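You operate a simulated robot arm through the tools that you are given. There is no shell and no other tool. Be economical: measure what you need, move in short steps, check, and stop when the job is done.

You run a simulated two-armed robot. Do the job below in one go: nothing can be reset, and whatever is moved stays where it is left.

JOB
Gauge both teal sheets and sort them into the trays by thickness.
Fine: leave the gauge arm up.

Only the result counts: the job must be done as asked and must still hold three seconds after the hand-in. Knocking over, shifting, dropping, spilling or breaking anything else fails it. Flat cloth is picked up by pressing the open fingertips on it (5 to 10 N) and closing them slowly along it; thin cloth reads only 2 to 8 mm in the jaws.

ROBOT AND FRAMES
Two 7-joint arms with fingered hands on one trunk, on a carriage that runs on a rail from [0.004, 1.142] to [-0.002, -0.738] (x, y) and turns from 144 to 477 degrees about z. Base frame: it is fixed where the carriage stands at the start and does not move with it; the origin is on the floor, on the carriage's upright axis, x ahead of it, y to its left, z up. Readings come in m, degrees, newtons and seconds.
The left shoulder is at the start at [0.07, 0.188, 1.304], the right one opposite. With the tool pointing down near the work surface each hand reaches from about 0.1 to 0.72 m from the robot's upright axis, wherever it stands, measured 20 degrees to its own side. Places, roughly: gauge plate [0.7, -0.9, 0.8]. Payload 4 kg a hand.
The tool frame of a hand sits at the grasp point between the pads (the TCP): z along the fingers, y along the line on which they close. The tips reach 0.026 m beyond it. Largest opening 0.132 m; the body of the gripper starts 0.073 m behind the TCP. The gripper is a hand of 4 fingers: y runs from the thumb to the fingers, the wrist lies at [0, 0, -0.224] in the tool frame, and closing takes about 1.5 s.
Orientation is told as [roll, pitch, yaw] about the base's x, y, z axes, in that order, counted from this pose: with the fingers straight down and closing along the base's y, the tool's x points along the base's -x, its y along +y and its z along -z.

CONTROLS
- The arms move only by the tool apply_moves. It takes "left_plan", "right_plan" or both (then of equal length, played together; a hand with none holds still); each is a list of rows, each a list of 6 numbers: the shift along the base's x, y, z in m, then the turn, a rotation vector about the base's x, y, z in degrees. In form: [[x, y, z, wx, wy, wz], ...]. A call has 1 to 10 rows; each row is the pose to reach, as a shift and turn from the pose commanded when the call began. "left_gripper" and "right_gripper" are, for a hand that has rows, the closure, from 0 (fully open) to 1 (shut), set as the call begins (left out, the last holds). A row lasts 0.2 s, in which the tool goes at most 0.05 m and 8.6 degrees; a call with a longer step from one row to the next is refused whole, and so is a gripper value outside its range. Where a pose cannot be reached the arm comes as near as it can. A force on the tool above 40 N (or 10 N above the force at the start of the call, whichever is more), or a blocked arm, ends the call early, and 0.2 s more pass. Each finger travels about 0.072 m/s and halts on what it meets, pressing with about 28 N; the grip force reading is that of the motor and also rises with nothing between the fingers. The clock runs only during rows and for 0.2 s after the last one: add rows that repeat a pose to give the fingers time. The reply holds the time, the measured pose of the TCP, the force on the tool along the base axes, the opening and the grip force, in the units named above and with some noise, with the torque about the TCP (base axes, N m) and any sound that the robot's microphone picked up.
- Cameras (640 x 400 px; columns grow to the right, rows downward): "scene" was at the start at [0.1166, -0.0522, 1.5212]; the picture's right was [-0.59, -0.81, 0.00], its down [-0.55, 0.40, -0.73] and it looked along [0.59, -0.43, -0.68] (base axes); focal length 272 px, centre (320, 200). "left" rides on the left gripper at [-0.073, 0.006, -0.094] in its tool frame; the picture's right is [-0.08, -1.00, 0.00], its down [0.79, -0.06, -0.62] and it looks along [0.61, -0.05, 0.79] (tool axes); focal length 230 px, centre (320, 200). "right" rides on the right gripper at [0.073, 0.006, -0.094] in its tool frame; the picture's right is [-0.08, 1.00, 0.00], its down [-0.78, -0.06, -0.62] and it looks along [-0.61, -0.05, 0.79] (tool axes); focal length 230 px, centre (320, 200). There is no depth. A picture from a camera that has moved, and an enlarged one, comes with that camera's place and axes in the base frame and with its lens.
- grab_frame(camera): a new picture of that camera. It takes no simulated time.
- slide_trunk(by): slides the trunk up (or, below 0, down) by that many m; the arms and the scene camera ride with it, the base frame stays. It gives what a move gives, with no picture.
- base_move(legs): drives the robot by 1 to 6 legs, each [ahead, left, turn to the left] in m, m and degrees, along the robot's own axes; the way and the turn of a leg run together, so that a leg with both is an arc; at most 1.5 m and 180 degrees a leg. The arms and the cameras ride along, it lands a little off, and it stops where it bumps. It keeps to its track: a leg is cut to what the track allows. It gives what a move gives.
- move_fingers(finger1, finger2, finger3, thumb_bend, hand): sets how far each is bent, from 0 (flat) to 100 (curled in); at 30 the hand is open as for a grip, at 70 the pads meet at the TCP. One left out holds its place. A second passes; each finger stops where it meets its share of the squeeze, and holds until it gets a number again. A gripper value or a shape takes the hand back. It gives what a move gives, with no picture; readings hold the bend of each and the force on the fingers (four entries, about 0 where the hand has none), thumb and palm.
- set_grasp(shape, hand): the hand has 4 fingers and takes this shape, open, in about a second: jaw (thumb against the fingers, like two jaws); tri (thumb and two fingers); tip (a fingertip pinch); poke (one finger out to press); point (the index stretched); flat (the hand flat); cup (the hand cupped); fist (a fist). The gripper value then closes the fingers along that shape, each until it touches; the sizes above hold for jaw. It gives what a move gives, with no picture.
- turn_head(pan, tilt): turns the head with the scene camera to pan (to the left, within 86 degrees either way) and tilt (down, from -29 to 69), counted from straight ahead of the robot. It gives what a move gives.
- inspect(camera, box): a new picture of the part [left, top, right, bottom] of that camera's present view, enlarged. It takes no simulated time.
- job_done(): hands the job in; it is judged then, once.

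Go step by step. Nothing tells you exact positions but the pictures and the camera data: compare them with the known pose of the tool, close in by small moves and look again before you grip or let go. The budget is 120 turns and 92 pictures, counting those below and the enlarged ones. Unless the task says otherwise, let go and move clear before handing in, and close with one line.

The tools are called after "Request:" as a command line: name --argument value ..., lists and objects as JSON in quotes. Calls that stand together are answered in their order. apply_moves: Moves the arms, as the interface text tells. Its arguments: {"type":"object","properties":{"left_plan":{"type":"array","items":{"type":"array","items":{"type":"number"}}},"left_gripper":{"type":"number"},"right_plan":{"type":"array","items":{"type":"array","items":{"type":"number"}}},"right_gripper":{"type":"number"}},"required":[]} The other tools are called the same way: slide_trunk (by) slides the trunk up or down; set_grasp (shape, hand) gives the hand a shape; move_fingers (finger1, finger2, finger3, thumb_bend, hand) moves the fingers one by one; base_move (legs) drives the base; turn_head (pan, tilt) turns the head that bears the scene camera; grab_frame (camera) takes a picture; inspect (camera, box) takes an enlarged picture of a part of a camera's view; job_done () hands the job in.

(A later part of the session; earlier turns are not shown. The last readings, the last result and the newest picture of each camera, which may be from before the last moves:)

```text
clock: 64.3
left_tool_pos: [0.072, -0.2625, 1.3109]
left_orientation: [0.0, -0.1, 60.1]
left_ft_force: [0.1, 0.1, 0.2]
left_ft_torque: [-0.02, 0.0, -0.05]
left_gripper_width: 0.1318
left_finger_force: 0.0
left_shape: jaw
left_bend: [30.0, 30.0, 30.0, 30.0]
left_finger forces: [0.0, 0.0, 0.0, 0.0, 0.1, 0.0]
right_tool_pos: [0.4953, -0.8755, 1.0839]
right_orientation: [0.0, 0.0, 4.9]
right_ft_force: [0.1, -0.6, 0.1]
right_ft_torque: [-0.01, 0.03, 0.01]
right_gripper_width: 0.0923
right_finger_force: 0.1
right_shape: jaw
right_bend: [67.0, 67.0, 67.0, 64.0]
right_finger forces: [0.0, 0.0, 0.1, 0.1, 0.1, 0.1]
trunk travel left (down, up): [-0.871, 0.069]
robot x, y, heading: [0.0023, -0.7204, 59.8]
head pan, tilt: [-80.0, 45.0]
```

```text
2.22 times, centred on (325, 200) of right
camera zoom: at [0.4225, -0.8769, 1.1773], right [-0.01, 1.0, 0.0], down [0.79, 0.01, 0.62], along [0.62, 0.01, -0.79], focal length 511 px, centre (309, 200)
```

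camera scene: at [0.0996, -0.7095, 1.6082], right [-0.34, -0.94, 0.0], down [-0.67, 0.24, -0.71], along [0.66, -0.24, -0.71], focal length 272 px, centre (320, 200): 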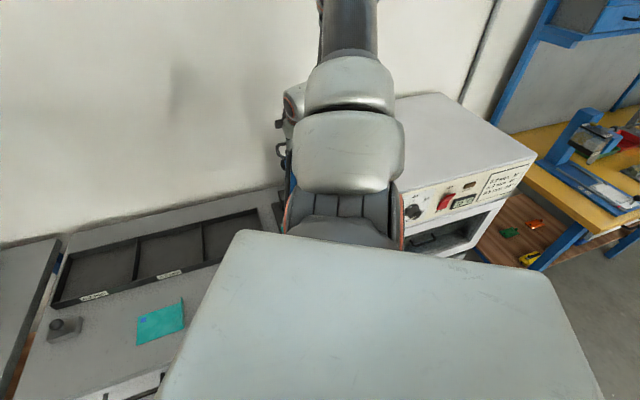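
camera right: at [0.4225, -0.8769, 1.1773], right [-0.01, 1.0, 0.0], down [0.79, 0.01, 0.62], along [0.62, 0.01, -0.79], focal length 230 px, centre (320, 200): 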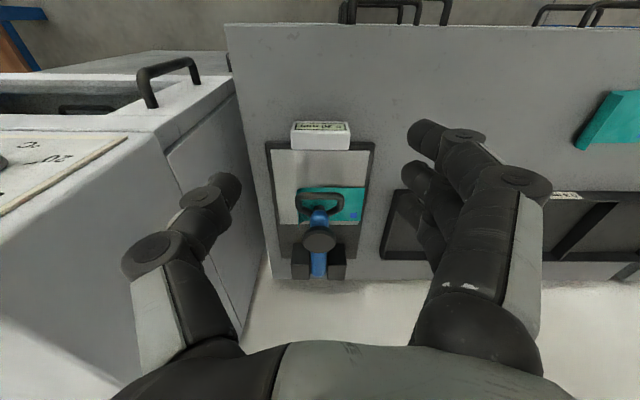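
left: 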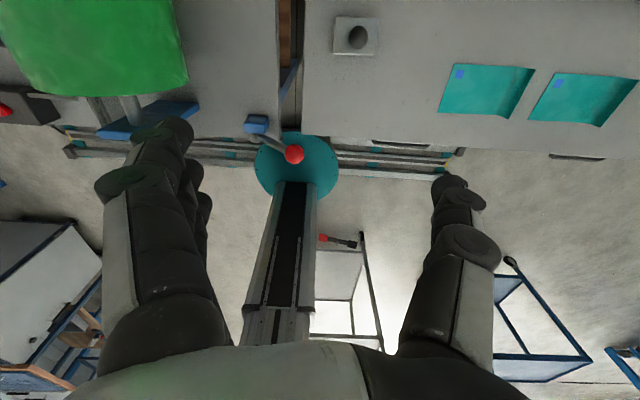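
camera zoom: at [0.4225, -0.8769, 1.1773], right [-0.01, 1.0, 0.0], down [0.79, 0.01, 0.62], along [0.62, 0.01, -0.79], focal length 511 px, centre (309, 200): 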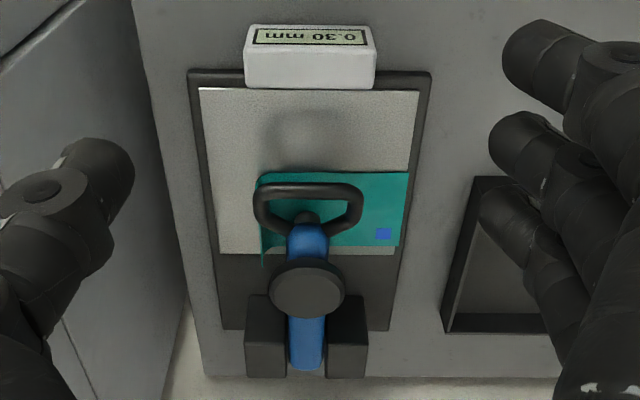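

Display reads 0.30 mm for the first sheet. Now I'll raise the gauge arm: same hand pose, hooking fingers under the bar (at about (0.646,-0.875,0.88)).

Request:
apply_moves --right_plan '[[0.01, 0, 0, 0, 0, 8.5], [0.03, 0, 0, 0, 0, 17], [0.05, 0, 0, 0, 0, 25.5], [0.07, 0, 0, 0, 0, 34], [0.09, 0, 0, 0, 0, 42.5], [0.11, 0, 0, 0, 0, 51], [0.12, 0, 0, 0, 0, 59.5], [0.125, 0, 0, 0, 0, 68], [0.125, 0, 0, 0, 0, 76.5], [0.125, 0, 0, 0, 0, 85]]' --right_gripper 0.6

Request:
apply_moves --right_plan '[[0, 0, -0.01, 0, -8, 0], [0, 0, -0.02, 0, -16, 0], [0, 0, -0.03, 0, -24, 0], [0, 0, -0.04, 0, -32, 0], [-0.01, 0, -0.06, 0, -40, 0], [-0.02, 0, -0.08, 0, -40, 0], [-0.025, 0, -0.11, 0, -40, 0]]'

Request:
grab_frame --camera "right"

```text
clock: 66.5
left_tool_pos: [0.0717, -0.2629, 1.3108]
left_orientation: [0.0, -0.1, 60.1]
left_ft_force: [-0.2, -0.4, -0.9]
left_ft_torque: [0.01, -0.01, -0.01]
left_gripper_width: 0.1319
left_finger_force: 0.0
left_shape: jaw
left_bend: [30.0, 30.0, 30.0, 30.0]
left_finger forces: [0.0, 0.1, 0.0, 0.1, 0.1, 0.0]
right_tool_pos: [0.6204, -0.8764, 1.0838]
right_orientation: [0.0, 0.1, 90.3]
right_ft_force: [0.7, 0.6, -0.1]
right_ft_torque: [0.03, -0.04, 0.02]
right_gripper_width: 0.0534
right_finger_force: 0.1
right_shape: jaw
right_bend: [73.0, 73.0, 73.0, 70.0]
right_finger forces: [0.0, 0.0, 0.1, 0.0, 0.0, 0.0]
trunk travel left (down, up): [-0.871, 0.069]
robot x, y, heading: [-0.0042, -0.7242, 60.1]
head pan, tilt: [-80.0, 45.0]
```

```text
clock: 68.1
left_tool_pos: [0.0734, -0.2634, 1.3107]
left_orientation: [0.0, 0.0, 60.1]
left_ft_force: [0.2, 1.1, 0.1]
left_ft_torque: [0.01, 0.01, -0.02]
left_gripper_width: 0.1319
left_finger_force: 0.1
left_shape: jaw
left_bend: [30.0, 30.0, 30.0, 30.0]
left_finger forces: [0.0, 0.0, 0.0, 0.0, 0.0, 0.0]
right_tool_pos: [0.5948, -0.8754, 0.9707]
right_orientation: [-40.0, 0.0, 90.1]
right_ft_force: [0.1, -0.5, 0.1]
right_ft_torque: [0.0, -0.02, 0.02]
right_gripper_width: 0.0532
right_finger_force: 0.1
right_shape: jaw
right_bend: [73.0, 73.0, 73.0, 70.0]
right_finger forces: [0.1, 0.0, 0.0, 0.0, 0.1, 0.0]
trunk travel left (down, up): [-0.871, 0.069]
robot x, y, heading: [-0.0012, -0.7208, 59.9]
head pan, tilt: [-80.0, 45.0]
```

```text
39 pictures are left
camera right: at [0.5316, -0.9486, 1.0394], right [-0.76, 0.08, -0.64], down [-0.35, 0.78, 0.51], along [0.54, 0.62, -0.57], focal length 230 px, centre (320, 200)
```

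right: 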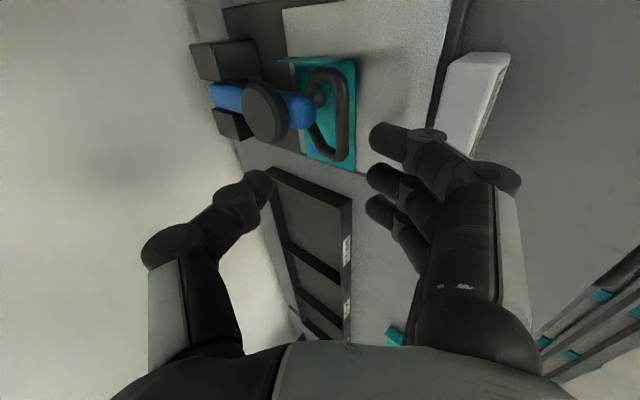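

Bar is about at (0.653,-0.875,0.857). Narrowing the opening slightly and moving to 5 cm short of it on axis.

Request:
apply_moves --right_plan '[[0.0, 0, -0.025, 0, 0, 0], [0.01, 0, -0.05, 0, 0, 0], [0.024, 0, -0.071, 0, 0, 0], [0.024, 0, -0.071, 0, 0, 0]]' --right_gripper 0.7

Request:
grab_frame --camera "right"

```text
clock: 69.1
left_tool_pos: [0.0737, -0.2634, 1.3104]
left_orientation: [-0.1, 0.0, 60.1]
left_ft_force: [-0.7, -0.2, -0.3]
left_ft_torque: [0.01, 0.0, 0.0]
left_gripper_width: 0.1319
left_finger_force: 0.1
left_shape: jaw
left_bend: [30.0, 30.0, 30.0, 30.0]
left_finger forces: [0.0, 0.0, 0.0, 0.0, 0.0, 0.0]
right_tool_pos: [0.6203, -0.8752, 0.9013]
right_orientation: [-40.0, 0.1, 90.2]
right_ft_force: [0.0, 0.1, -0.5]
right_ft_torque: [0.02, -0.01, -0.04]
right_gripper_width: 0.04
right_finger_force: 0.1
right_shape: jaw
right_bend: [73.0, 73.0, 73.0, 70.0]
right_finger forces: [0.1, 0.1, 0.1, 0.0, 0.0, 0.0]
trunk travel left (down, up): [-0.871, 0.069]
robot x, y, heading: [-0.0043, -0.7203, 59.7]
head pan, tilt: [-80.0, 45.0]
```

```text
38 pictures are left
camera right: at [0.5559, -0.9484, 0.9704], right [-0.76, 0.08, -0.64], down [-0.35, 0.79, 0.51], along [0.54, 0.61, -0.57], focal length 230 px, centre (320, 200)
```

right: 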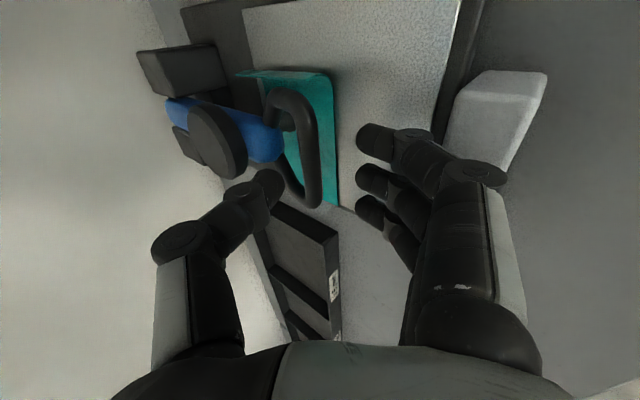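

Bar nearly centred. Advance 3 cm and close.

Request:
apply_moves --right_plan '[[0.011, 0, -0.01, 0, 0, 0], [0.022, 0, -0.021, 0, 0, 0], [0.022, 0, -0.021, 0, 0, 0]]'

Request:
apply_moves --right_plan '[[0, 0, 0, 0, 0, 0], [0, 0, 0, 0, 0, 0], [0, 0, 0, 0, 0, 0], [0, 0, 0, 0, 0, 0]]' --right_gripper 1.0

Request:
grab_frame --camera "right"

```text
clock: 69.9
left_tool_pos: [0.0722, -0.2623, 1.3101]
left_orientation: [0.1, 0.0, 60.0]
left_ft_force: [0.5, 0.1, 0.2]
left_ft_torque: [0.03, -0.01, -0.01]
left_gripper_width: 0.1321
left_finger_force: 0.1
left_shape: jaw
left_bend: [30.0, 30.0, 30.0, 30.0]
left_finger forces: [0.1, 0.0, 0.1, 0.1, 0.0, 0.0]
right_tool_pos: [0.6411, -0.8746, 0.8825]
right_orientation: [-40.1, 0.1, 90.1]
right_ft_force: [-0.9, 0.3, 0.6]
right_ft_torque: [0.0, -0.01, -0.01]
right_gripper_width: 0.04
right_finger_force: 0.0
right_shape: jaw
right_bend: [73.0, 73.0, 73.0, 70.0]
right_finger forces: [0.0, 0.0, 0.1, 0.1, 0.0, 0.1]
trunk travel left (down, up): [-0.871, 0.069]
robot x, y, heading: [-0.0044, -0.7225, 59.8]
head pan, tilt: [-80.0, 45.0]
```

```text
clock: 70.9
left_tool_pos: [0.0744, -0.2629, 1.3099]
left_orientation: [0.0, 0.0, 60.1]
left_ft_force: [-0.3, 0.2, 0.8]
left_ft_torque: [-0.01, -0.03, -0.04]
left_gripper_width: 0.132
left_finger_force: 0.1
left_shape: jaw
left_bend: [30.0, 30.0, 30.0, 30.0]
left_finger forces: [0.0, 0.0, 0.0, 0.1, 0.1, 0.0]
right_tool_pos: [0.6431, -0.8756, 0.8812]
right_orientation: [-39.9, -0.1, 90.1]
right_ft_force: [7.5, 0.1, -0.6]
right_ft_torque: [0.04, 0.01, 0.03]
right_gripper_width: 0.0017
right_finger_force: 28.1
right_shape: jaw
right_bend: [68.0, 68.0, 68.0, 72.0]
right_finger forces: [6.3, 6.4, 6.2, 0.1, 23.6, 0.1]
trunk travel left (down, up): [-0.871, 0.069]
robot x, y, heading: [-0.0033, -0.721, 59.9]
head pan, tilt: [-80.0, 45.0]
```

```text
37 pictures are left
camera right: at [0.5789, -0.9483, 0.9495], right [-0.76, 0.08, -0.64], down [-0.35, 0.78, 0.51], along [0.54, 0.62, -0.57], focal length 230 px, centre (320, 200)
```

right: 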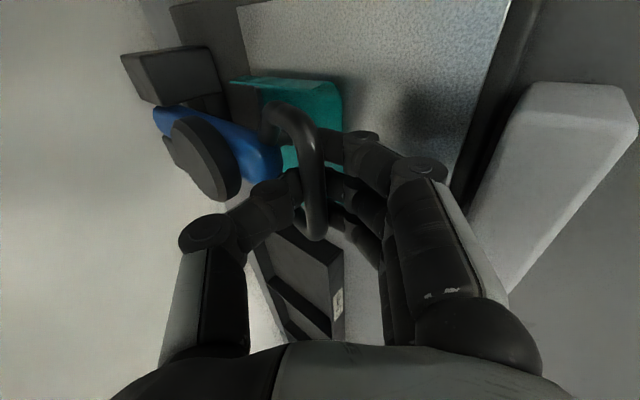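

Pads met with the bar apparently caged between the fingers. I'll lift 4 cm and check that the arm comes along.

Request:
apply_moves --right_plan '[[0, 0, 0.015, 0, 0, 0], [0.002, 0, 0.03, 0, 0, 0], [0.006, 0, 0.05, 0, 0, 0]]'

Request:
grab_frame --camera "right"

```text
clock: 71.7
left_tool_pos: [0.0769, -0.2629, 1.3099]
left_orientation: [0.1, 0.0, 60.1]
left_ft_force: [0.9, -0.2, 0.1]
left_ft_torque: [0.03, 0.02, 0.0]
left_gripper_width: 0.1318
left_finger_force: 0.0
left_shape: jaw
left_bend: [30.0, 30.0, 30.0, 30.0]
left_finger forces: [0.0, 0.0, 0.0, 0.0, 0.0, 0.1]
right_tool_pos: [0.6518, -0.8736, 0.9318]
right_orientation: [-39.8, 0.1, 90.0]
right_ft_force: [17.7, -1.7, -7.9]
right_ft_torque: [-0.02, 0.06, -0.01]
right_gripper_width: 0.0007
right_finger_force: 28.1
right_shape: jaw
right_bend: [68.0, 68.0, 68.0, 71.0]
right_finger forces: [6.2, 6.1, 6.0, 0.0, 30.3, 0.0]
trunk travel left (down, up): [-0.871, 0.069]
robot x, y, heading: [-0.0004, -0.7248, 59.9]
head pan, tilt: [-80.0, 45.0]
```

```text
36 pictures are left
camera right: at [0.5878, -0.9481, 0.9997], right [-0.76, 0.08, -0.64], down [-0.35, 0.79, 0.51], along [0.54, 0.61, -0.57], focal length 230 px, centre (320, 200)
```

right: 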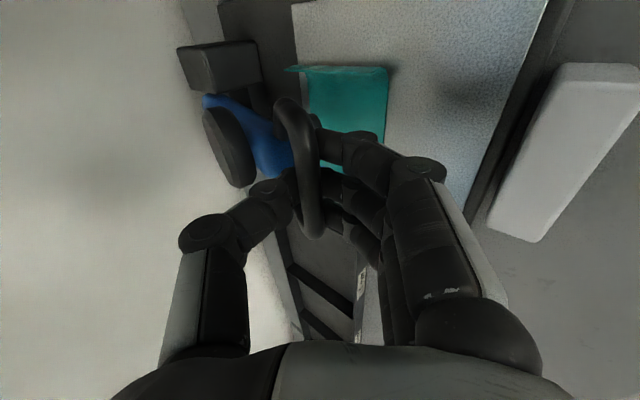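

The arm rises with the hand. Continuing along the arc.

Request:
apply_moves --right_plan '[[0.0135, 0, 0.0325, 0, 0, 0], [0.0315, 0, 0.0635, 0, 0, 0], [0.0545, 0, 0.0909, 0, 0, 0], [0.082, 0, 0.1138, 0, 0, 0], [0.113, 0, 0.1317, 0, 0, 0]]'

Request:
grab_frame --camera "right"

```text
clock: 72.9
left_tool_pos: [0.0808, -0.2644, 1.3085]
left_orientation: [0.3, 0.2, 60.2]
left_ft_force: [0.1, -0.1, -1.0]
left_ft_torque: [-0.03, -0.01, -0.02]
left_gripper_width: 0.1321
left_finger_force: 0.1
left_shape: jaw
left_bend: [30.0, 30.0, 30.0, 30.0]
left_finger forces: [0.1, 0.0, 0.1, 0.0, 0.0, 0.0]
right_tool_pos: [0.751, -0.8759, 1.0492]
right_orientation: [-39.0, 0.0, 90.1]
right_ft_force: [16.6, 2.0, -35.6]
right_ft_torque: [0.01, 0.5, 0.04]
right_gripper_width: 0.0
right_finger_force: 28.1
right_shape: jaw
right_bend: [68.0, 68.0, 68.0, 69.0]
right_finger forces: [8.1, 7.4, 7.7, 0.0, 28.9, 0.0]
trunk travel left (down, up): [-0.871, 0.069]
robot x, y, heading: [-0.0021, -0.7208, 60.2]
head pan, tilt: [-80.0, 45.0]
stopped in row 5 (right hand): the force on the tool passed its limit at 42 N (the readings are from after the stop); the commanded pose is now the measured one
```

```text
35 pictures are left
camera right: at [0.6882, -0.9491, 1.119], right [-0.77, 0.08, -0.63], down [-0.34, 0.78, 0.52], along [0.53, 0.62, -0.58], focal length 230 px, centre (320, 200)
```

right: 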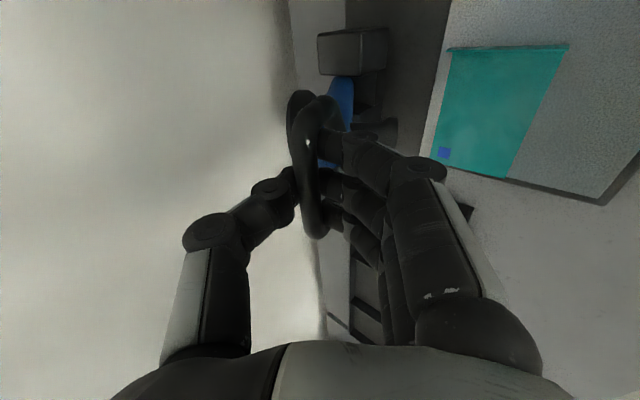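

Path was a bit too far out radially; I'll relieve ~8 mm toward the hinge and continue to upright.

Request:
apply_moves --right_plan '[[0.004, 0, -0.008, 0, 0, 0], [0.018, 0, -0.002, 0, 0, 0], [0.036, 0, 0.004, 0, 0, 0], [0.053, 0, 0.008, 0, 0, 0], [0.07, 0, 0.01, 0, 0, 0], [0.088, 0, 0.011, 0, 0, 0], [0.105, 0, 0.01, 0, 0, 0]]'

Request:
grab_frame --camera "right"

```text
clock: 74.5
left_tool_pos: [0.0724, -0.2624, 1.31]
left_orientation: [-0.1, 0.0, 60.0]
left_ft_force: [-1.4, 1.1, -0.8]
left_ft_torque: [-0.01, 0.03, 0.0]
left_gripper_width: 0.1319
left_finger_force: 0.1
left_shape: jaw
left_bend: [30.0, 30.0, 30.0, 30.0]
left_finger forces: [0.0, 0.0, 0.0, 0.0, 0.1, 0.0]
right_tool_pos: [0.8517, -0.8756, 1.0673]
right_orientation: [-39.9, 0.1, 90.1]
right_ft_force: [-1.4, -1.4, 9.7]
right_ft_torque: [0.0, 0.13, 0.03]
right_gripper_width: 0.0
right_finger_force: 27.8
right_shape: jaw
right_bend: [71.0, 69.0, 71.0, 73.0]
right_finger forces: [7.9, 0.0, 9.4, 0.0, 21.5, 0.1]
trunk travel left (down, up): [-0.871, 0.069]
robot x, y, heading: [-0.0007, -0.7234, 60.1]
head pan, tilt: [-80.0, 45.0]
```

```text
34 pictures are left
camera right: at [0.7872, -0.9492, 1.1369], right [-0.77, 0.08, -0.64], down [-0.35, 0.78, 0.51], along [0.54, 0.61, -0.57], focal length 230 px, centre (320, 200)
```

right: 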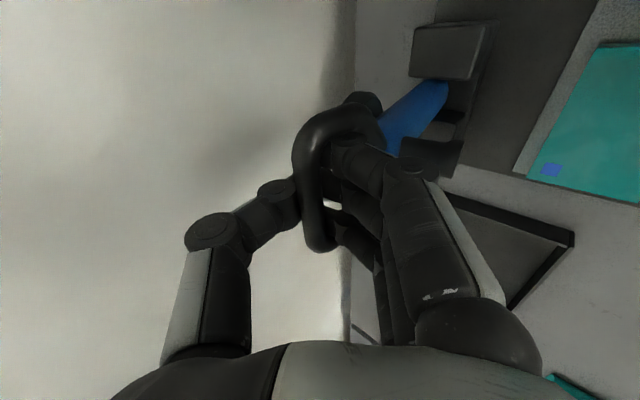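

Near vertical. I'll push it on to its rest past vertical.

Request:
apply_moves --right_plan '[[0.015, 0, -0.002, 0, 0, 0], [0.03, 0, -0.005, 0, 0, 0], [0.044, 0, -0.01, 0, 0, 0], [0.054, 0, -0.014, 0, 0, 0]]'

Request:
grab_frame --camera "right"

```text
clock: 75.5
left_tool_pos: [0.0685, -0.2628, 1.31]
left_orientation: [-0.2, -0.1, 60.2]
left_ft_force: [-0.7, 0.3, -0.6]
left_ft_torque: [0.0, -0.02, 0.04]
left_gripper_width: 0.1318
left_finger_force: 0.1
left_shape: jaw
left_bend: [30.0, 30.0, 30.0, 30.0]
left_finger forces: [0.0, 0.1, 0.1, 0.0, 0.0, 0.0]
right_tool_pos: [0.9037, -0.8757, 1.0573]
right_orientation: [-40.2, 0.0, 90.1]
right_ft_force: [5.4, -5.2, 31.6]
right_ft_torque: [-0.01, 0.26, 0.05]
right_gripper_width: 0.0009
right_finger_force: 28.4
right_shape: jaw
right_bend: [72.0, 69.0, 72.0, 75.0]
right_finger forces: [10.3, 0.0, 13.7, 0.1, 31.6, 0.0]
trunk travel left (down, up): [-0.871, 0.069]
robot x, y, heading: [0.0005, -0.723, 60.1]
head pan, tilt: [-80.0, 45.0]
```

```text
33 pictures are left
camera right: at [0.8395, -0.9492, 1.1259], right [-0.76, 0.08, -0.64], down [-0.35, 0.78, 0.51], along [0.54, 0.61, -0.57], focal length 230 px, centre (320, 200)
```

right: 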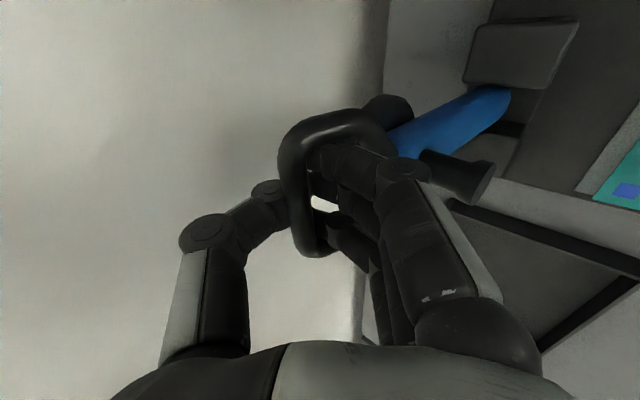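

The arm is back leaning past vertical. I'll relieve the load, open partly and retreat along the tool axis.

Request:
apply_moves --right_plan '[[0.002, 0, 0.01, 0, 0, 0], [0.002, 0, 0.01, 0, 0, 0], [0.002, 0, 0.01, 0, 0, 0], [0.002, 0, 0.01, 0, 0, 0], [-0.014, 0, 0.028, 0, 0, 0], [-0.033, 0, 0.05, 0, 0, 0], [-0.055, 0, 0.075, 0, 0, 0], [-0.085, 0, 0.1, 0, 0, 0], [-0.115, 0, 0.12, 0, 0, 0]]' --right_gripper 0.45

Request:
grab_frame --camera "right"

```text
clock: 76.0
left_tool_pos: [0.0681, -0.2616, 1.3106]
left_orientation: [-0.4, -0.1, 60.1]
left_ft_force: [-0.1, 0.1, -0.5]
left_ft_torque: [0.0, 0.01, -0.01]
left_gripper_width: 0.1318
left_finger_force: 0.1
left_shape: jaw
left_bend: [30.0, 30.0, 30.0, 30.0]
left_finger forces: [0.1, 0.0, 0.0, 0.0, 0.1, 0.1]
right_tool_pos: [0.9106, -0.875, 1.0778]
right_orientation: [-41.4, 0.2, 90.0]
right_ft_force: [3.9, -6.1, 35.8]
right_ft_torque: [-0.05, 0.87, 0.23]
right_gripper_width: 0.0622
right_finger_force: 0.1
right_shape: jaw
right_bend: [75.0, 73.0, 75.0, 70.0]
right_finger forces: [19.2, 2.2, 24.2, 0.0, 0.0, 0.0]
trunk travel left (down, up): [-0.871, 0.069]
robot x, y, heading: [-0.0039, -0.7191, 60.1]
head pan, tilt: [-80.0, 45.0]
stopped in row 2 (right hand): the force on the tool passed its limit at 46 N (the readings are from after the stop); the commanded pose is now the measured one
```

```text
32 pictures are left
camera right: at [0.8445, -0.9486, 1.1444], right [-0.75, 0.08, -0.66], down [-0.36, 0.79, 0.5], along [0.56, 0.61, -0.56], focal length 230 px, centre (320, 200)
```

right: 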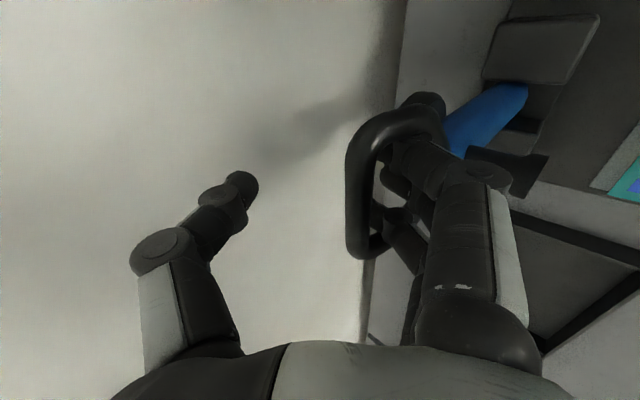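

Opening fingers press against the arm's stub. I'll close slightly and withdraw along the tool axis.

Request:
apply_moves --right_plan '[[0, 0, 0.003, 0, 0, 0], [-0.008, 0, 0.012, 0, 0, 0], [-0.02, 0, 0.026, 0, 0, 0], [-0.034, 0, 0.043, 0, 0, 0], [-0.055, 0, 0.067, 0, 0, 0], [-0.08, 0, 0.09, 0, 0, 0]]' --right_gripper 0.6

Request:
grab_frame --camera "right"

```text
clock: 77.1
left_tool_pos: [0.0791, -0.2636, 1.3088]
left_orientation: [0.2, 0.1, 60.2]
left_ft_force: [-0.7, -0.6, 0.6]
left_ft_torque: [-0.05, -0.05, 0.01]
left_gripper_width: 0.1319
left_finger_force: 0.1
left_shape: jaw
left_bend: [30.0, 30.0, 30.0, 30.0]
left_finger forces: [0.0, 0.0, 0.0, 0.1, 0.0, 0.0]
right_tool_pos: [0.8718, -0.8762, 1.0949]
right_orientation: [-38.3, 0.0, 90.2]
right_ft_force: [5.1, -0.8, -37.2]
right_ft_torque: [0.01, -1.45, 0.05]
right_gripper_width: 0.0611
right_finger_force: 0.0
right_shape: jaw
right_bend: [71.0, 71.0, 71.0, 70.0]
right_finger forces: [17.5, 10.0, 15.8, 0.0, 0.0, 0.1]
trunk travel left (down, up): [-0.871, 0.069]
robot x, y, heading: [-0.0032, -0.7215, 60.1]
head pan, tilt: [-80.0, 45.0]
stopped in row 5 (right hand): the force on the tool passed its limit at 61 N (the readings are from after the stop); the commanded pose is now the measured one
```

```text
31 pictures are left
camera right: at [0.8097, -0.9492, 1.1659], right [-0.78, 0.08, -0.62], down [-0.34, 0.78, 0.52], along [0.52, 0.62, -0.59], focal length 230 px, centre (320, 200)
```

right: 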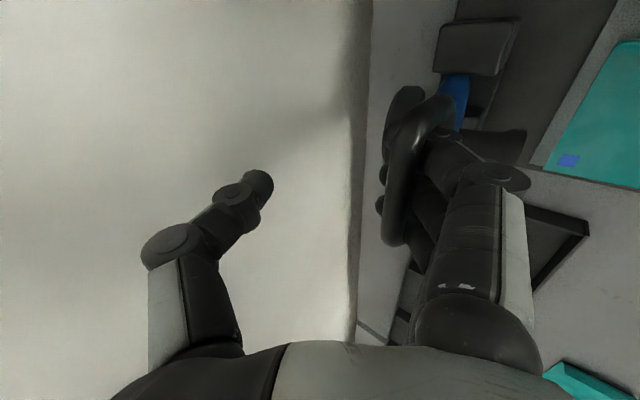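

The fingertips are poked through the loop under the bar. I'll relieve the pull, then open wide so the fingers swing out to the front of the loop.

Request:
apply_moves --right_plan '[[0.006, 0, -0.008, 0, 0, 0], [0.012, 0, -0.01, 0, 0, 0]]'

Request:
apply_moves --right_plan '[[0, 0, 0, 0, 0, 0], [0, 0, 0, 0, 0, 0], [0, 0, 0, 0, 0, 0], [0, 0, 0, 0, 0, 0]]' --right_gripper 0.15

Request:
grab_frame --camera "right"

```text
clock: 77.7
left_tool_pos: [0.0739, -0.2631, 1.3109]
left_orientation: [0.1, 0.0, 60.1]
left_ft_force: [-0.2, -0.6, 0.8]
left_ft_torque: [0.02, -0.01, -0.01]
left_gripper_width: 0.1321
left_finger_force: 0.1
left_shape: jaw
left_bend: [30.0, 30.0, 30.0, 30.0]
left_finger forces: [0.0, 0.0, 0.0, 0.0, 0.0, 0.1]
right_tool_pos: [0.8822, -0.8763, 1.0949]
right_orientation: [-39.1, 0.0, 90.0]
right_ft_force: [0.0, -3.1, -9.6]
right_ft_torque: [-0.06, -0.27, 0.09]
right_gripper_width: 0.0568
right_finger_force: 0.0
right_shape: jaw
right_bend: [72.0, 72.0, 73.0, 70.0]
right_finger forces: [9.4, 3.4, 10.4, 0.0, 0.1, 0.1]
trunk travel left (down, up): [-0.871, 0.069]
robot x, y, heading: [-0.0059, -0.718, 60.1]
head pan, tilt: [-80.0, 45.0]
```

```text
clock: 78.7
left_tool_pos: [0.0709, -0.2637, 1.3113]
left_orientation: [-0.2, -0.1, 60.1]
left_ft_force: [-0.1, 0.0, -0.7]
left_ft_torque: [-0.01, 0.02, 0.0]
left_gripper_width: 0.132
left_finger_force: 0.0
left_shape: jaw
left_bend: [30.0, 30.0, 30.0, 30.0]
left_finger forces: [0.0, 0.0, 0.0, 0.0, 0.0, 0.1]
right_tool_pos: [0.8794, -0.8764, 1.0968]
right_orientation: [-39.4, 0.0, 90.1]
right_ft_force: [-1.5, -4.5, 14.1]
right_ft_torque: [-0.15, 0.6, 0.23]
right_gripper_width: 0.1102
right_finger_force: 0.0
right_shape: jaw
right_bend: [57.0, 54.0, 59.0, 50.0]
right_finger forces: [7.0, 0.0, 12.3, 0.0, 0.0, 0.0]
trunk travel left (down, up): [-0.871, 0.069]
robot x, y, heading: [0.001, -0.7166, 60.0]
head pan, tilt: [-80.0, 45.0]
```

```text
30 pictures are left
camera right: at [0.8159, -0.9489, 1.1665], right [-0.77, 0.08, -0.63], down [-0.35, 0.78, 0.52], along [0.53, 0.62, -0.58], focal length 230 px, centre (320, 200)
```

right: 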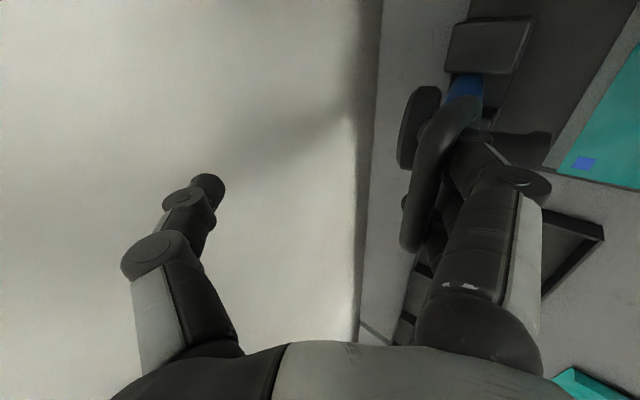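

The fingers pass under the bar with their backs in front of it. I'll curl just the thumb (clear of the wall), then push the bar back past vertical with the fingers before withdrawing.

Request:
move_fingers --hand "right" --thumb_bend 65

Request:
apply_moves --right_plan '[[0.015, 0, 0, 0, 0, 0], [0.03, 0, 0, 0, 0, 0], [0.045, 0, -0.004, 0, 0, 0], [0.058, 0, -0.01, 0, 0, 0]]'

Request:
grab_frame --camera "right"

```text
clock: 79.7
left_tool_pos: [0.0695, -0.2637, 1.3101]
left_orientation: [-0.1, -0.1, 60.1]
left_ft_force: [0.0, 0.0, 0.3]
left_ft_torque: [-0.04, -0.01, -0.02]
left_gripper_width: 0.1319
left_finger_force: 0.0
left_shape: jaw
left_bend: [30.0, 30.0, 30.0, 30.0]
left_finger forces: [0.0, 0.1, 0.0, 0.0, 0.0, 0.0]
right_tool_pos: [0.8797, -0.8767, 1.0975]
right_orientation: [-39.3, 0.0, 90.1]
right_ft_force: [-1.3, -5.7, 14.3]
right_ft_torque: [-0.11, 0.62, 0.28]
right_gripper_width: 0.066
right_finger_force: 9.5
right_shape: fingers
right_bend: [57.0, 54.0, 59.0, 65.0]
right_finger forces: [7.0, 0.0, 12.3, 0.0, 0.1, 0.0]
trunk travel left (down, up): [-0.871, 0.069]
robot x, y, heading: [-0.0043, -0.7268, 59.9]
head pan, tilt: [-80.0, 45.0]
```

```text
clock: 80.7
left_tool_pos: [0.0711, -0.2641, 1.3106]
left_orientation: [0.0, -0.1, 60.2]
left_ft_force: [-0.4, 0.2, 0.5]
left_ft_torque: [-0.04, 0.03, -0.02]
left_gripper_width: 0.1317
left_finger_force: 0.0
left_shape: jaw
left_bend: [30.0, 30.0, 30.0, 30.0]
left_finger forces: [0.0, 0.1, 0.0, 0.0, 0.0, 0.0]
right_tool_pos: [0.9392, -0.876, 1.0874]
right_orientation: [-39.5, 0.0, 90.1]
right_ft_force: [3.4, -6.3, 22.4]
right_ft_torque: [-0.28, 0.69, 0.26]
right_gripper_width: 0.0617
right_finger_force: 13.5
right_shape: fingers
right_bend: [59.0, 56.0, 59.0, 65.0]
right_finger forces: [10.9, 3.9, 13.4, 0.1, 0.0, 0.1]
trunk travel left (down, up): [-0.871, 0.069]
robot x, y, heading: [-0.0043, -0.7236, 60.0]
head pan, tilt: [-80.0, 45.0]
```

```text
29 pictures are left
camera right: at [0.8757, -0.9488, 1.1571], right [-0.77, 0.08, -0.63], down [-0.35, 0.78, 0.51], along [0.54, 0.62, -0.58], focal length 230 px, centre (320, 200)
```

right: 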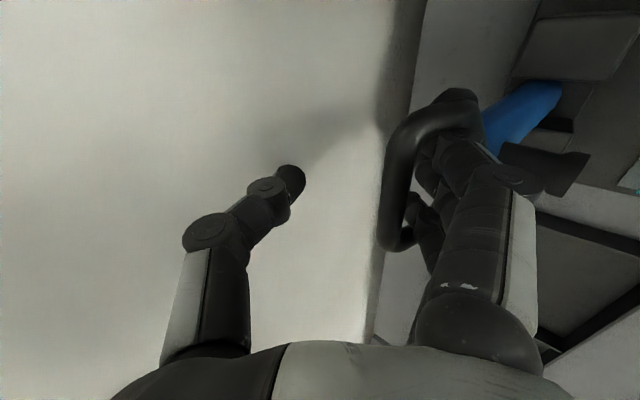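

Leaning back again. Withdraw 1.5 cm along the tool axis, then straighten the fingers.

Request:
apply_moves --right_plan '[[-0.002, 0, 0.008, 0, 0, 0], [-0.004, 0, 0.015, 0, 0, 0]]'

Request:
move_fingers --hand "right" --finger1 25 --finger2 25 --finger3 25

Request:
grab_frame --camera "right"

```text
clock: 81.3
left_tool_pos: [0.0736, -0.2634, 1.3111]
left_orientation: [0.1, 0.0, 60.1]
left_ft_force: [-0.5, 0.2, -0.9]
left_ft_torque: [0.01, 0.03, 0.0]
left_gripper_width: 0.1318
left_finger_force: 0.1
left_shape: jaw
left_bend: [30.0, 30.0, 30.0, 30.0]
left_finger forces: [0.0, 0.0, 0.0, 0.1, 0.1, 0.0]
right_tool_pos: [0.9343, -0.876, 1.0954]
right_orientation: [-38.6, 0.0, 90.2]
right_ft_force: [0.0, -4.1, -7.2]
right_ft_torque: [-0.18, -0.29, 0.21]
right_gripper_width: 0.072
right_finger_force: 6.9
right_shape: fingers
right_bend: [53.0, 54.0, 53.0, 65.0]
right_finger forces: [4.8, 0.0, 9.6, 0.1, 0.1, 0.0]
trunk travel left (down, up): [-0.871, 0.069]
robot x, y, heading: [-0.0036, -0.7243, 60.3]
head pan, tilt: [-80.0, 45.0]
```

```text
clock: 82.3
left_tool_pos: [0.0731, -0.2637, 1.3095]
left_orientation: [0.0, 0.0, 60.1]
left_ft_force: [-1.0, 0.1, 0.5]
left_ft_torque: [0.0, 0.04, 0.01]
left_gripper_width: 0.1319
left_finger_force: 0.0
left_shape: jaw
left_bend: [30.0, 30.0, 30.0, 30.0]
left_finger forces: [0.0, 0.1, 0.1, 0.0, 0.0, 0.0]
right_tool_pos: [0.9347, -0.8753, 1.1002]
right_orientation: [-39.2, 0.0, 90.1]
right_ft_force: [2.3, -5.8, 3.3]
right_ft_torque: [-0.32, -0.35, 0.32]
right_gripper_width: 0.0773
right_finger_force: 20.5
right_shape: fingers
right_bend: [32.0, 25.0, 32.0, 65.0]
right_finger forces: [17.9, 0.0, 22.2, 0.0, 0.1, 0.1]
trunk travel left (down, up): [-0.871, 0.069]
robot x, y, heading: [0.0027, -0.7202, 60.3]
head pan, tilt: [-80.0, 45.0]
```

```text
28 pictures are left
camera right: at [0.8723, -0.949, 1.1697], right [-0.77, 0.08, -0.63], down [-0.34, 0.78, 0.52], along [0.53, 0.62, -0.58], focal length 230 px, centre (320, 200)
```

right: 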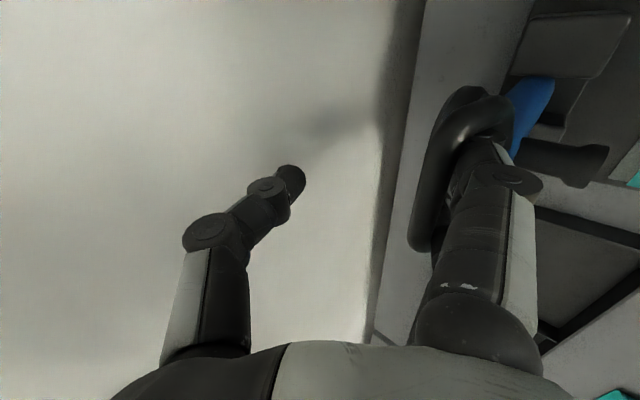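

Fingers are now nearly straight. Withdraw along the tool axis.

Request:
apply_moves --right_plan '[[-0.006, 0, 0.01, 0, 0, 0], [-0.014, 0, 0.02, 0, 0, 0], [-0.022, 0, 0.03, 0, 0, 0], [-0.03, 0, 0.042, 0, 0, 0]]'

Request:
grab_frame --camera "right"

```text
clock: 83.3
left_tool_pos: [0.0743, -0.2618, 1.3103]
left_orientation: [0.1, 0.0, 60.2]
left_ft_force: [0.0, 0.1, 0.2]
left_ft_torque: [-0.03, 0.04, -0.01]
left_gripper_width: 0.1319
left_finger_force: 0.1
left_shape: jaw
left_bend: [30.0, 30.0, 30.0, 30.0]
left_finger forces: [0.0, 0.1, 0.1, 0.1, 0.0, 0.1]
right_tool_pos: [0.9077, -0.8736, 1.1415]
right_orientation: [-39.1, 0.0, 90.1]
right_ft_force: [-0.8, -0.1, 0.8]
right_ft_torque: [0.01, 0.02, 0.01]
right_gripper_width: 0.0851
right_finger_force: 0.1
right_shape: fingers
right_bend: [25.0, 25.0, 25.0, 65.0]
right_finger forces: [0.1, 0.0, 0.0, 0.0, 0.1, 0.0]
trunk travel left (down, up): [-0.871, 0.069]
robot x, y, heading: [0.0001, -0.7211, 60.0]
head pan, tilt: [-80.0, 45.0]
```

```text
27 pictures are left
camera right: at [0.8443, -0.9478, 1.2116], right [-0.77, 0.08, -0.63], down [-0.34, 0.78, 0.52], along [0.53, 0.62, -0.58], focal length 230 px, centre (320, 200)
```

right: 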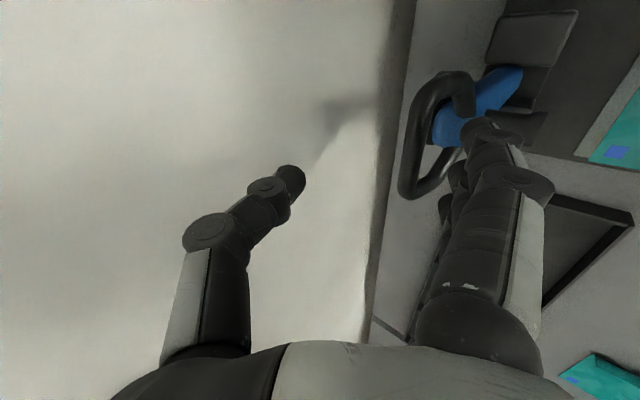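

Hand is free and the arm stays leaning back (~8° past vertical). I'll close the fist and nudge it fully to its original rest from the front.

Request:
apply_moves --right_plan '[[-0.04, 0, 0.0, 0, 0, 0], [-0.08, 0, 0.0, 0, 0, 0], [-0.11, 0, -0.01, 0, 0, 0], [-0.115, 0, -0.04, 0, 0, 0], [-0.115, 0, -0.07, 0, 0, 0], [-0.115, 0, -0.075, 0, 0, 0], [-0.115, 0, -0.075, 0, 0, 0]]' --right_gripper 1.0

Request:
grab_frame --camera "right"

```text
clock: 84.9
left_tool_pos: [0.0732, -0.2627, 1.3111]
left_orientation: [-0.2, 0.1, 60.3]
left_ft_force: [-0.4, 0.7, 0.4]
left_ft_torque: [-0.01, -0.04, 0.04]
left_gripper_width: 0.1319
left_finger_force: 0.1
left_shape: jaw
left_bend: [30.0, 30.0, 30.0, 30.0]
left_finger forces: [0.0, 0.0, 0.0, 0.1, 0.0, 0.1]
right_tool_pos: [0.7904, -0.8754, 1.0679]
right_orientation: [-39.2, 0.1, 90.1]
right_ft_force: [0.3, 0.1, -0.6]
right_ft_torque: [-0.02, 0.02, 0.01]
right_gripper_width: 0.0
right_finger_force: 27.8
right_shape: jaw
right_bend: [69.0, 59.0, 69.0, 66.0]
right_finger forces: [0.1, 0.0, 0.0, 0.0, 0.1, 0.0]
trunk travel left (down, up): [-0.871, 0.069]
robot x, y, heading: [-0.0001, -0.7192, 60.1]
head pan, tilt: [-80.0, 45.0]
```

```text
26 pictures are left
camera right: at [0.7271, -0.9487, 1.1373], right [-0.77, 0.07, -0.63], down [-0.34, 0.78, 0.52], along [0.53, 0.62, -0.58], focal length 230 px, centre (320, 200)
```

right: 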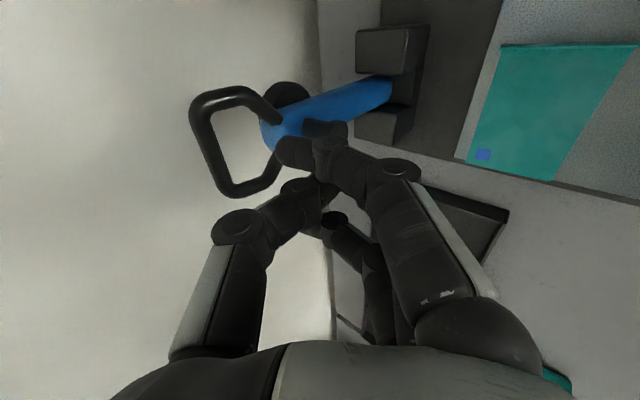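

The arm is back at its original rest by itself. Now reorient the hand downward and go back to the sheet's lip.

Request:
apply_moves --right_plan '[[-0.04, 0, 0.02, 0, 8, 0], [-0.08, 0, 0.04, 0, 16, 0], [-0.09, 0, 0.06, 0, 24, 0], [-0.09, 0, 0.06, 0, 32, 0], [-0.09, 0, 0.06, 0, 39.3, 0]]' --right_gripper 0.3

Request:
apply_moves --right_plan '[[0, 0, 0, 0, 0, -8.5], [0, 0, 0, 0, 0, -17], [0, 0, 0, 0, 0, -25.5], [0, 0, 0, 0, 0, -34], [0, 0, 0, 0, 0, -42.5], [0, 0, 0, 0, 0, -51], [0, 0, 0, 0, 0, -59.5], [0, 0, 0, 0, 0, -68], [0, 0, 0, 0, 0, -76.5], [0, 0, 0, 0, 0, -85]]'

Request:
apply_moves --right_plan '[[0, -0.02, -0.03, 0, 0, -5], [0.01, -0.042, -0.06, 0, 0, -5], [0.015, -0.042, -0.1, 0, 0, -5], [0.015, -0.042, -0.14, 0, 0, -5]]'

Request:
grab_frame --camera "right"

```text
clock: 86.1
left_tool_pos: [0.0739, -0.2633, 1.3104]
left_orientation: [-0.1, 0.0, 60.1]
left_ft_force: [0.9, -0.4, 0.1]
left_ft_torque: [0.03, 0.02, 0.03]
left_gripper_width: 0.132
left_finger_force: 0.0
left_shape: jaw
left_bend: [30.0, 30.0, 30.0, 30.0]
left_finger forces: [0.0, 0.0, 0.0, 0.1, 0.0, 0.1]
right_tool_pos: [0.7, -0.8737, 1.1272]
right_orientation: [0.3, -0.1, 90.1]
right_ft_force: [0.3, -0.7, -0.2]
right_ft_torque: [0.05, 0.0, 0.0]
right_gripper_width: 0.0921
right_finger_force: 0.0
right_shape: jaw
right_bend: [68.0, 68.0, 68.0, 64.0]
right_finger forces: [0.0, 0.0, 0.0, 0.1, 0.0, 0.1]
trunk travel left (down, up): [-0.871, 0.069]
robot x, y, heading: [-0.0009, -0.7217, 60.1]
head pan, tilt: [-80.0, 45.0]
```

```text
clock: 88.3
left_tool_pos: [0.0713, -0.2629, 1.3102]
left_orientation: [-0.1, 0.0, 60.2]
left_ft_force: [0.2, 0.3, 0.9]
left_ft_torque: [0.01, 0.02, 0.02]
left_gripper_width: 0.1315
left_finger_force: 0.1
left_shape: jaw
left_bend: [30.0, 30.0, 30.0, 30.0]
left_finger forces: [0.0, 0.1, 0.0, 0.0, 0.0, 0.0]
right_tool_pos: [0.701, -0.8745, 1.1275]
right_orientation: [0.2, -0.1, 5.0]
right_ft_force: [0.2, 0.3, -0.3]
right_ft_torque: [0.02, -0.02, 0.01]
right_gripper_width: 0.0922
right_finger_force: 0.1
right_shape: jaw
right_bend: [68.0, 68.0, 68.0, 64.0]
right_finger forces: [0.0, 0.0, 0.0, 0.0, 0.0, 0.0]
trunk travel left (down, up): [-0.871, 0.069]
robot x, y, heading: [-0.0035, -0.7206, 60.2]
head pan, tilt: [-80.0, 45.0]
```

```text
clock: 89.3
left_tool_pos: [0.0734, -0.2626, 1.3105]
left_orientation: [0.0, 0.0, 60.1]
left_ft_force: [1.0, 0.0, -0.1]
left_ft_torque: [0.01, 0.0, -0.04]
left_gripper_width: 0.1316
left_finger_force: 0.1
left_shape: jaw
left_bend: [30.0, 30.0, 30.0, 30.0]
left_finger forces: [0.0, 0.0, 0.0, 0.1, 0.0, 0.1]
right_tool_pos: [0.7142, -0.9151, 0.9861]
right_orientation: [0.2, 0.0, 0.1]
right_ft_force: [-0.5, -0.2, 0.7]
right_ft_torque: [0.01, 0.01, -0.02]
right_gripper_width: 0.0918
right_finger_force: 0.0
right_shape: jaw
right_bend: [68.0, 68.0, 68.0, 64.0]
right_finger forces: [0.0, 0.1, 0.0, 0.1, 0.0, 0.0]
trunk travel left (down, up): [-0.871, 0.069]
robot x, y, heading: [-0.0004, -0.7232, 60.1]
head pan, tilt: [-80.0, 45.0]
```

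```text
25 pictures are left
camera right: at [0.6415, -0.9094, 1.0793], right [0.08, 1.0, 0.0], down [0.78, -0.06, 0.62], along [0.62, -0.04, -0.79], focal length 230 px, centre (320, 200)
```

right: 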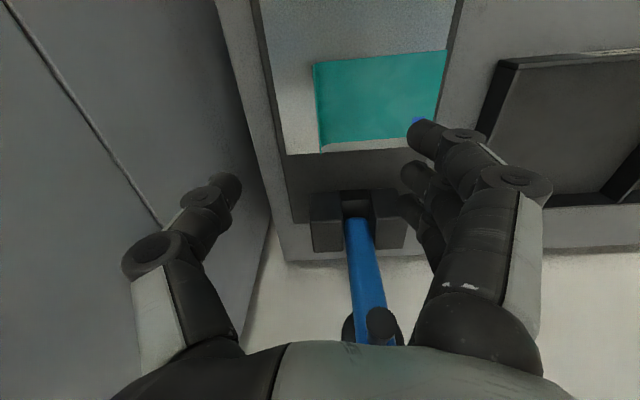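

Sheet undisturbed. Lower to the lip and re-grip.

Request:
apply_moves --right_plan '[[0, -0.003, -0.04, 0, 0, 0], [0, -0.003, -0.08, 0, 0, 0], [0, -0.003, -0.115, 0, 0, 0], [0, -0.003, -0.1305, 0, 0, 0]]'

Request:
apply_moves --right_plan '[[0, 0, 0, 0, 0, 0], [0, 0, 0, 0, 0, 0], [0, 0, 0, 0, 0, 0], [0, 0, 0, 0, 0, 0], [0, 0, 0, 0, 0, 0], [0, 0, 0, 0, 0, 0], [0, 0, 0, 0, 0, 0]]' --right_gripper 1.0

Request:
apply_moves --right_plan '[[0, 0, 0.02, 0, 0, 0], [0, 0, 0.06, 0, 0, 0], [0, 0, 0.1, 0, 0, 0], [-0.01, 0, 0.14, 0, 0, 0], [-0.02, 0.01, 0.18, 0, 0, 0], [-0.03, 0.03, 0.22, 0, 0, 0]]'

Request:
grab_frame --camera "right"

```text
clock: 90.3
left_tool_pos: [0.0719, -0.2634, 1.3108]
left_orientation: [0.1, 0.0, 60.2]
left_ft_force: [-0.5, 0.8, 0.4]
left_ft_torque: [0.02, -0.01, 0.04]
left_gripper_width: 0.1319
left_finger_force: 0.1
left_shape: jaw
left_bend: [30.0, 30.0, 30.0, 30.0]
left_finger forces: [0.0, 0.0, 0.1, 0.0, 0.0, 0.1]
right_tool_pos: [0.7149, -0.9194, 0.8576]
right_orientation: [0.2, 0.0, 0.1]
right_ft_force: [0.6, -0.2, 0.2]
right_ft_torque: [0.0, -0.01, 0.0]
right_gripper_width: 0.0923
right_finger_force: 0.1
right_shape: jaw
right_bend: [68.0, 68.0, 68.0, 64.0]
right_finger forces: [0.0, 0.1, 0.0, 0.0, 0.1, 0.0]
trunk travel left (down, up): [-0.871, 0.069]
robot x, y, heading: [-0.0022, -0.7206, 60.4]
head pan, tilt: [-80.0, 45.0]
```

```text
clock: 91.9
left_tool_pos: [0.0733, -0.2619, 1.3102]
left_orientation: [0.0, 0.0, 60.2]
left_ft_force: [0.2, 0.2, 0.5]
left_ft_torque: [0.02, -0.02, 0.0]
left_gripper_width: 0.1321
left_finger_force: 0.1
left_shape: jaw
left_bend: [30.0, 30.0, 30.0, 30.0]
left_finger forces: [0.0, 0.1, 0.0, 0.0, 0.0, 0.1]
right_tool_pos: [0.7144, -0.9197, 0.8574]
right_orientation: [0.3, -0.2, 0.1]
right_ft_force: [0.1, -0.7, 0.1]
right_ft_torque: [0.02, -0.02, 0.03]
right_gripper_width: 0.0
right_finger_force: 28.1
right_shape: jaw
right_bend: [68.0, 69.0, 69.0, 70.0]
right_finger forces: [8.5, 8.3, 8.4, 0.0, 25.1, 0.0]
trunk travel left (down, up): [-0.871, 0.069]
robot x, y, heading: [-0.0009, -0.7195, 59.8]
head pan, tilt: [-80.0, 45.0]
```

```text
clock: 93.3
left_tool_pos: [0.0705, -0.2611, 1.3098]
left_orientation: [-0.2, 0.0, 60.2]
left_ft_force: [0.1, 0.0, -0.1]
left_ft_torque: [-0.02, 0.02, 0.07]
left_gripper_width: 0.132
left_finger_force: 0.0
left_shape: jaw
left_bend: [30.0, 30.0, 30.0, 30.0]
left_finger forces: [0.0, 0.1, 0.0, 0.0, 0.1, 0.0]
right_tool_pos: [0.6854, -0.8873, 1.0789]
right_orientation: [0.1, -0.1, 0.1]
right_ft_force: [0.2, 0.9, 0.2]
right_ft_torque: [-0.04, 0.0, 0.0]
right_gripper_width: 0.0002
right_finger_force: 28.1
right_shape: jaw
right_bend: [68.0, 69.0, 69.0, 70.0]
right_finger forces: [8.7, 8.4, 8.6, 0.0, 25.6, 0.0]
trunk travel left (down, up): [-0.871, 0.069]
robot x, y, heading: [-0.0012, -0.7196, 60.2]
head pan, tilt: [-80.0, 45.0]
```

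```text
24 pictures are left
camera right: at [0.6122, -0.8822, 1.1722], right [0.08, 1.0, 0.0], down [0.78, -0.06, 0.62], along [0.62, -0.05, -0.79], focal length 230 px, centre (320, 200)
```

right: 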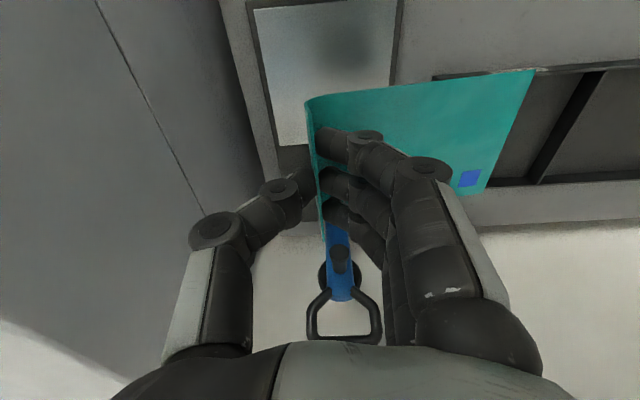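

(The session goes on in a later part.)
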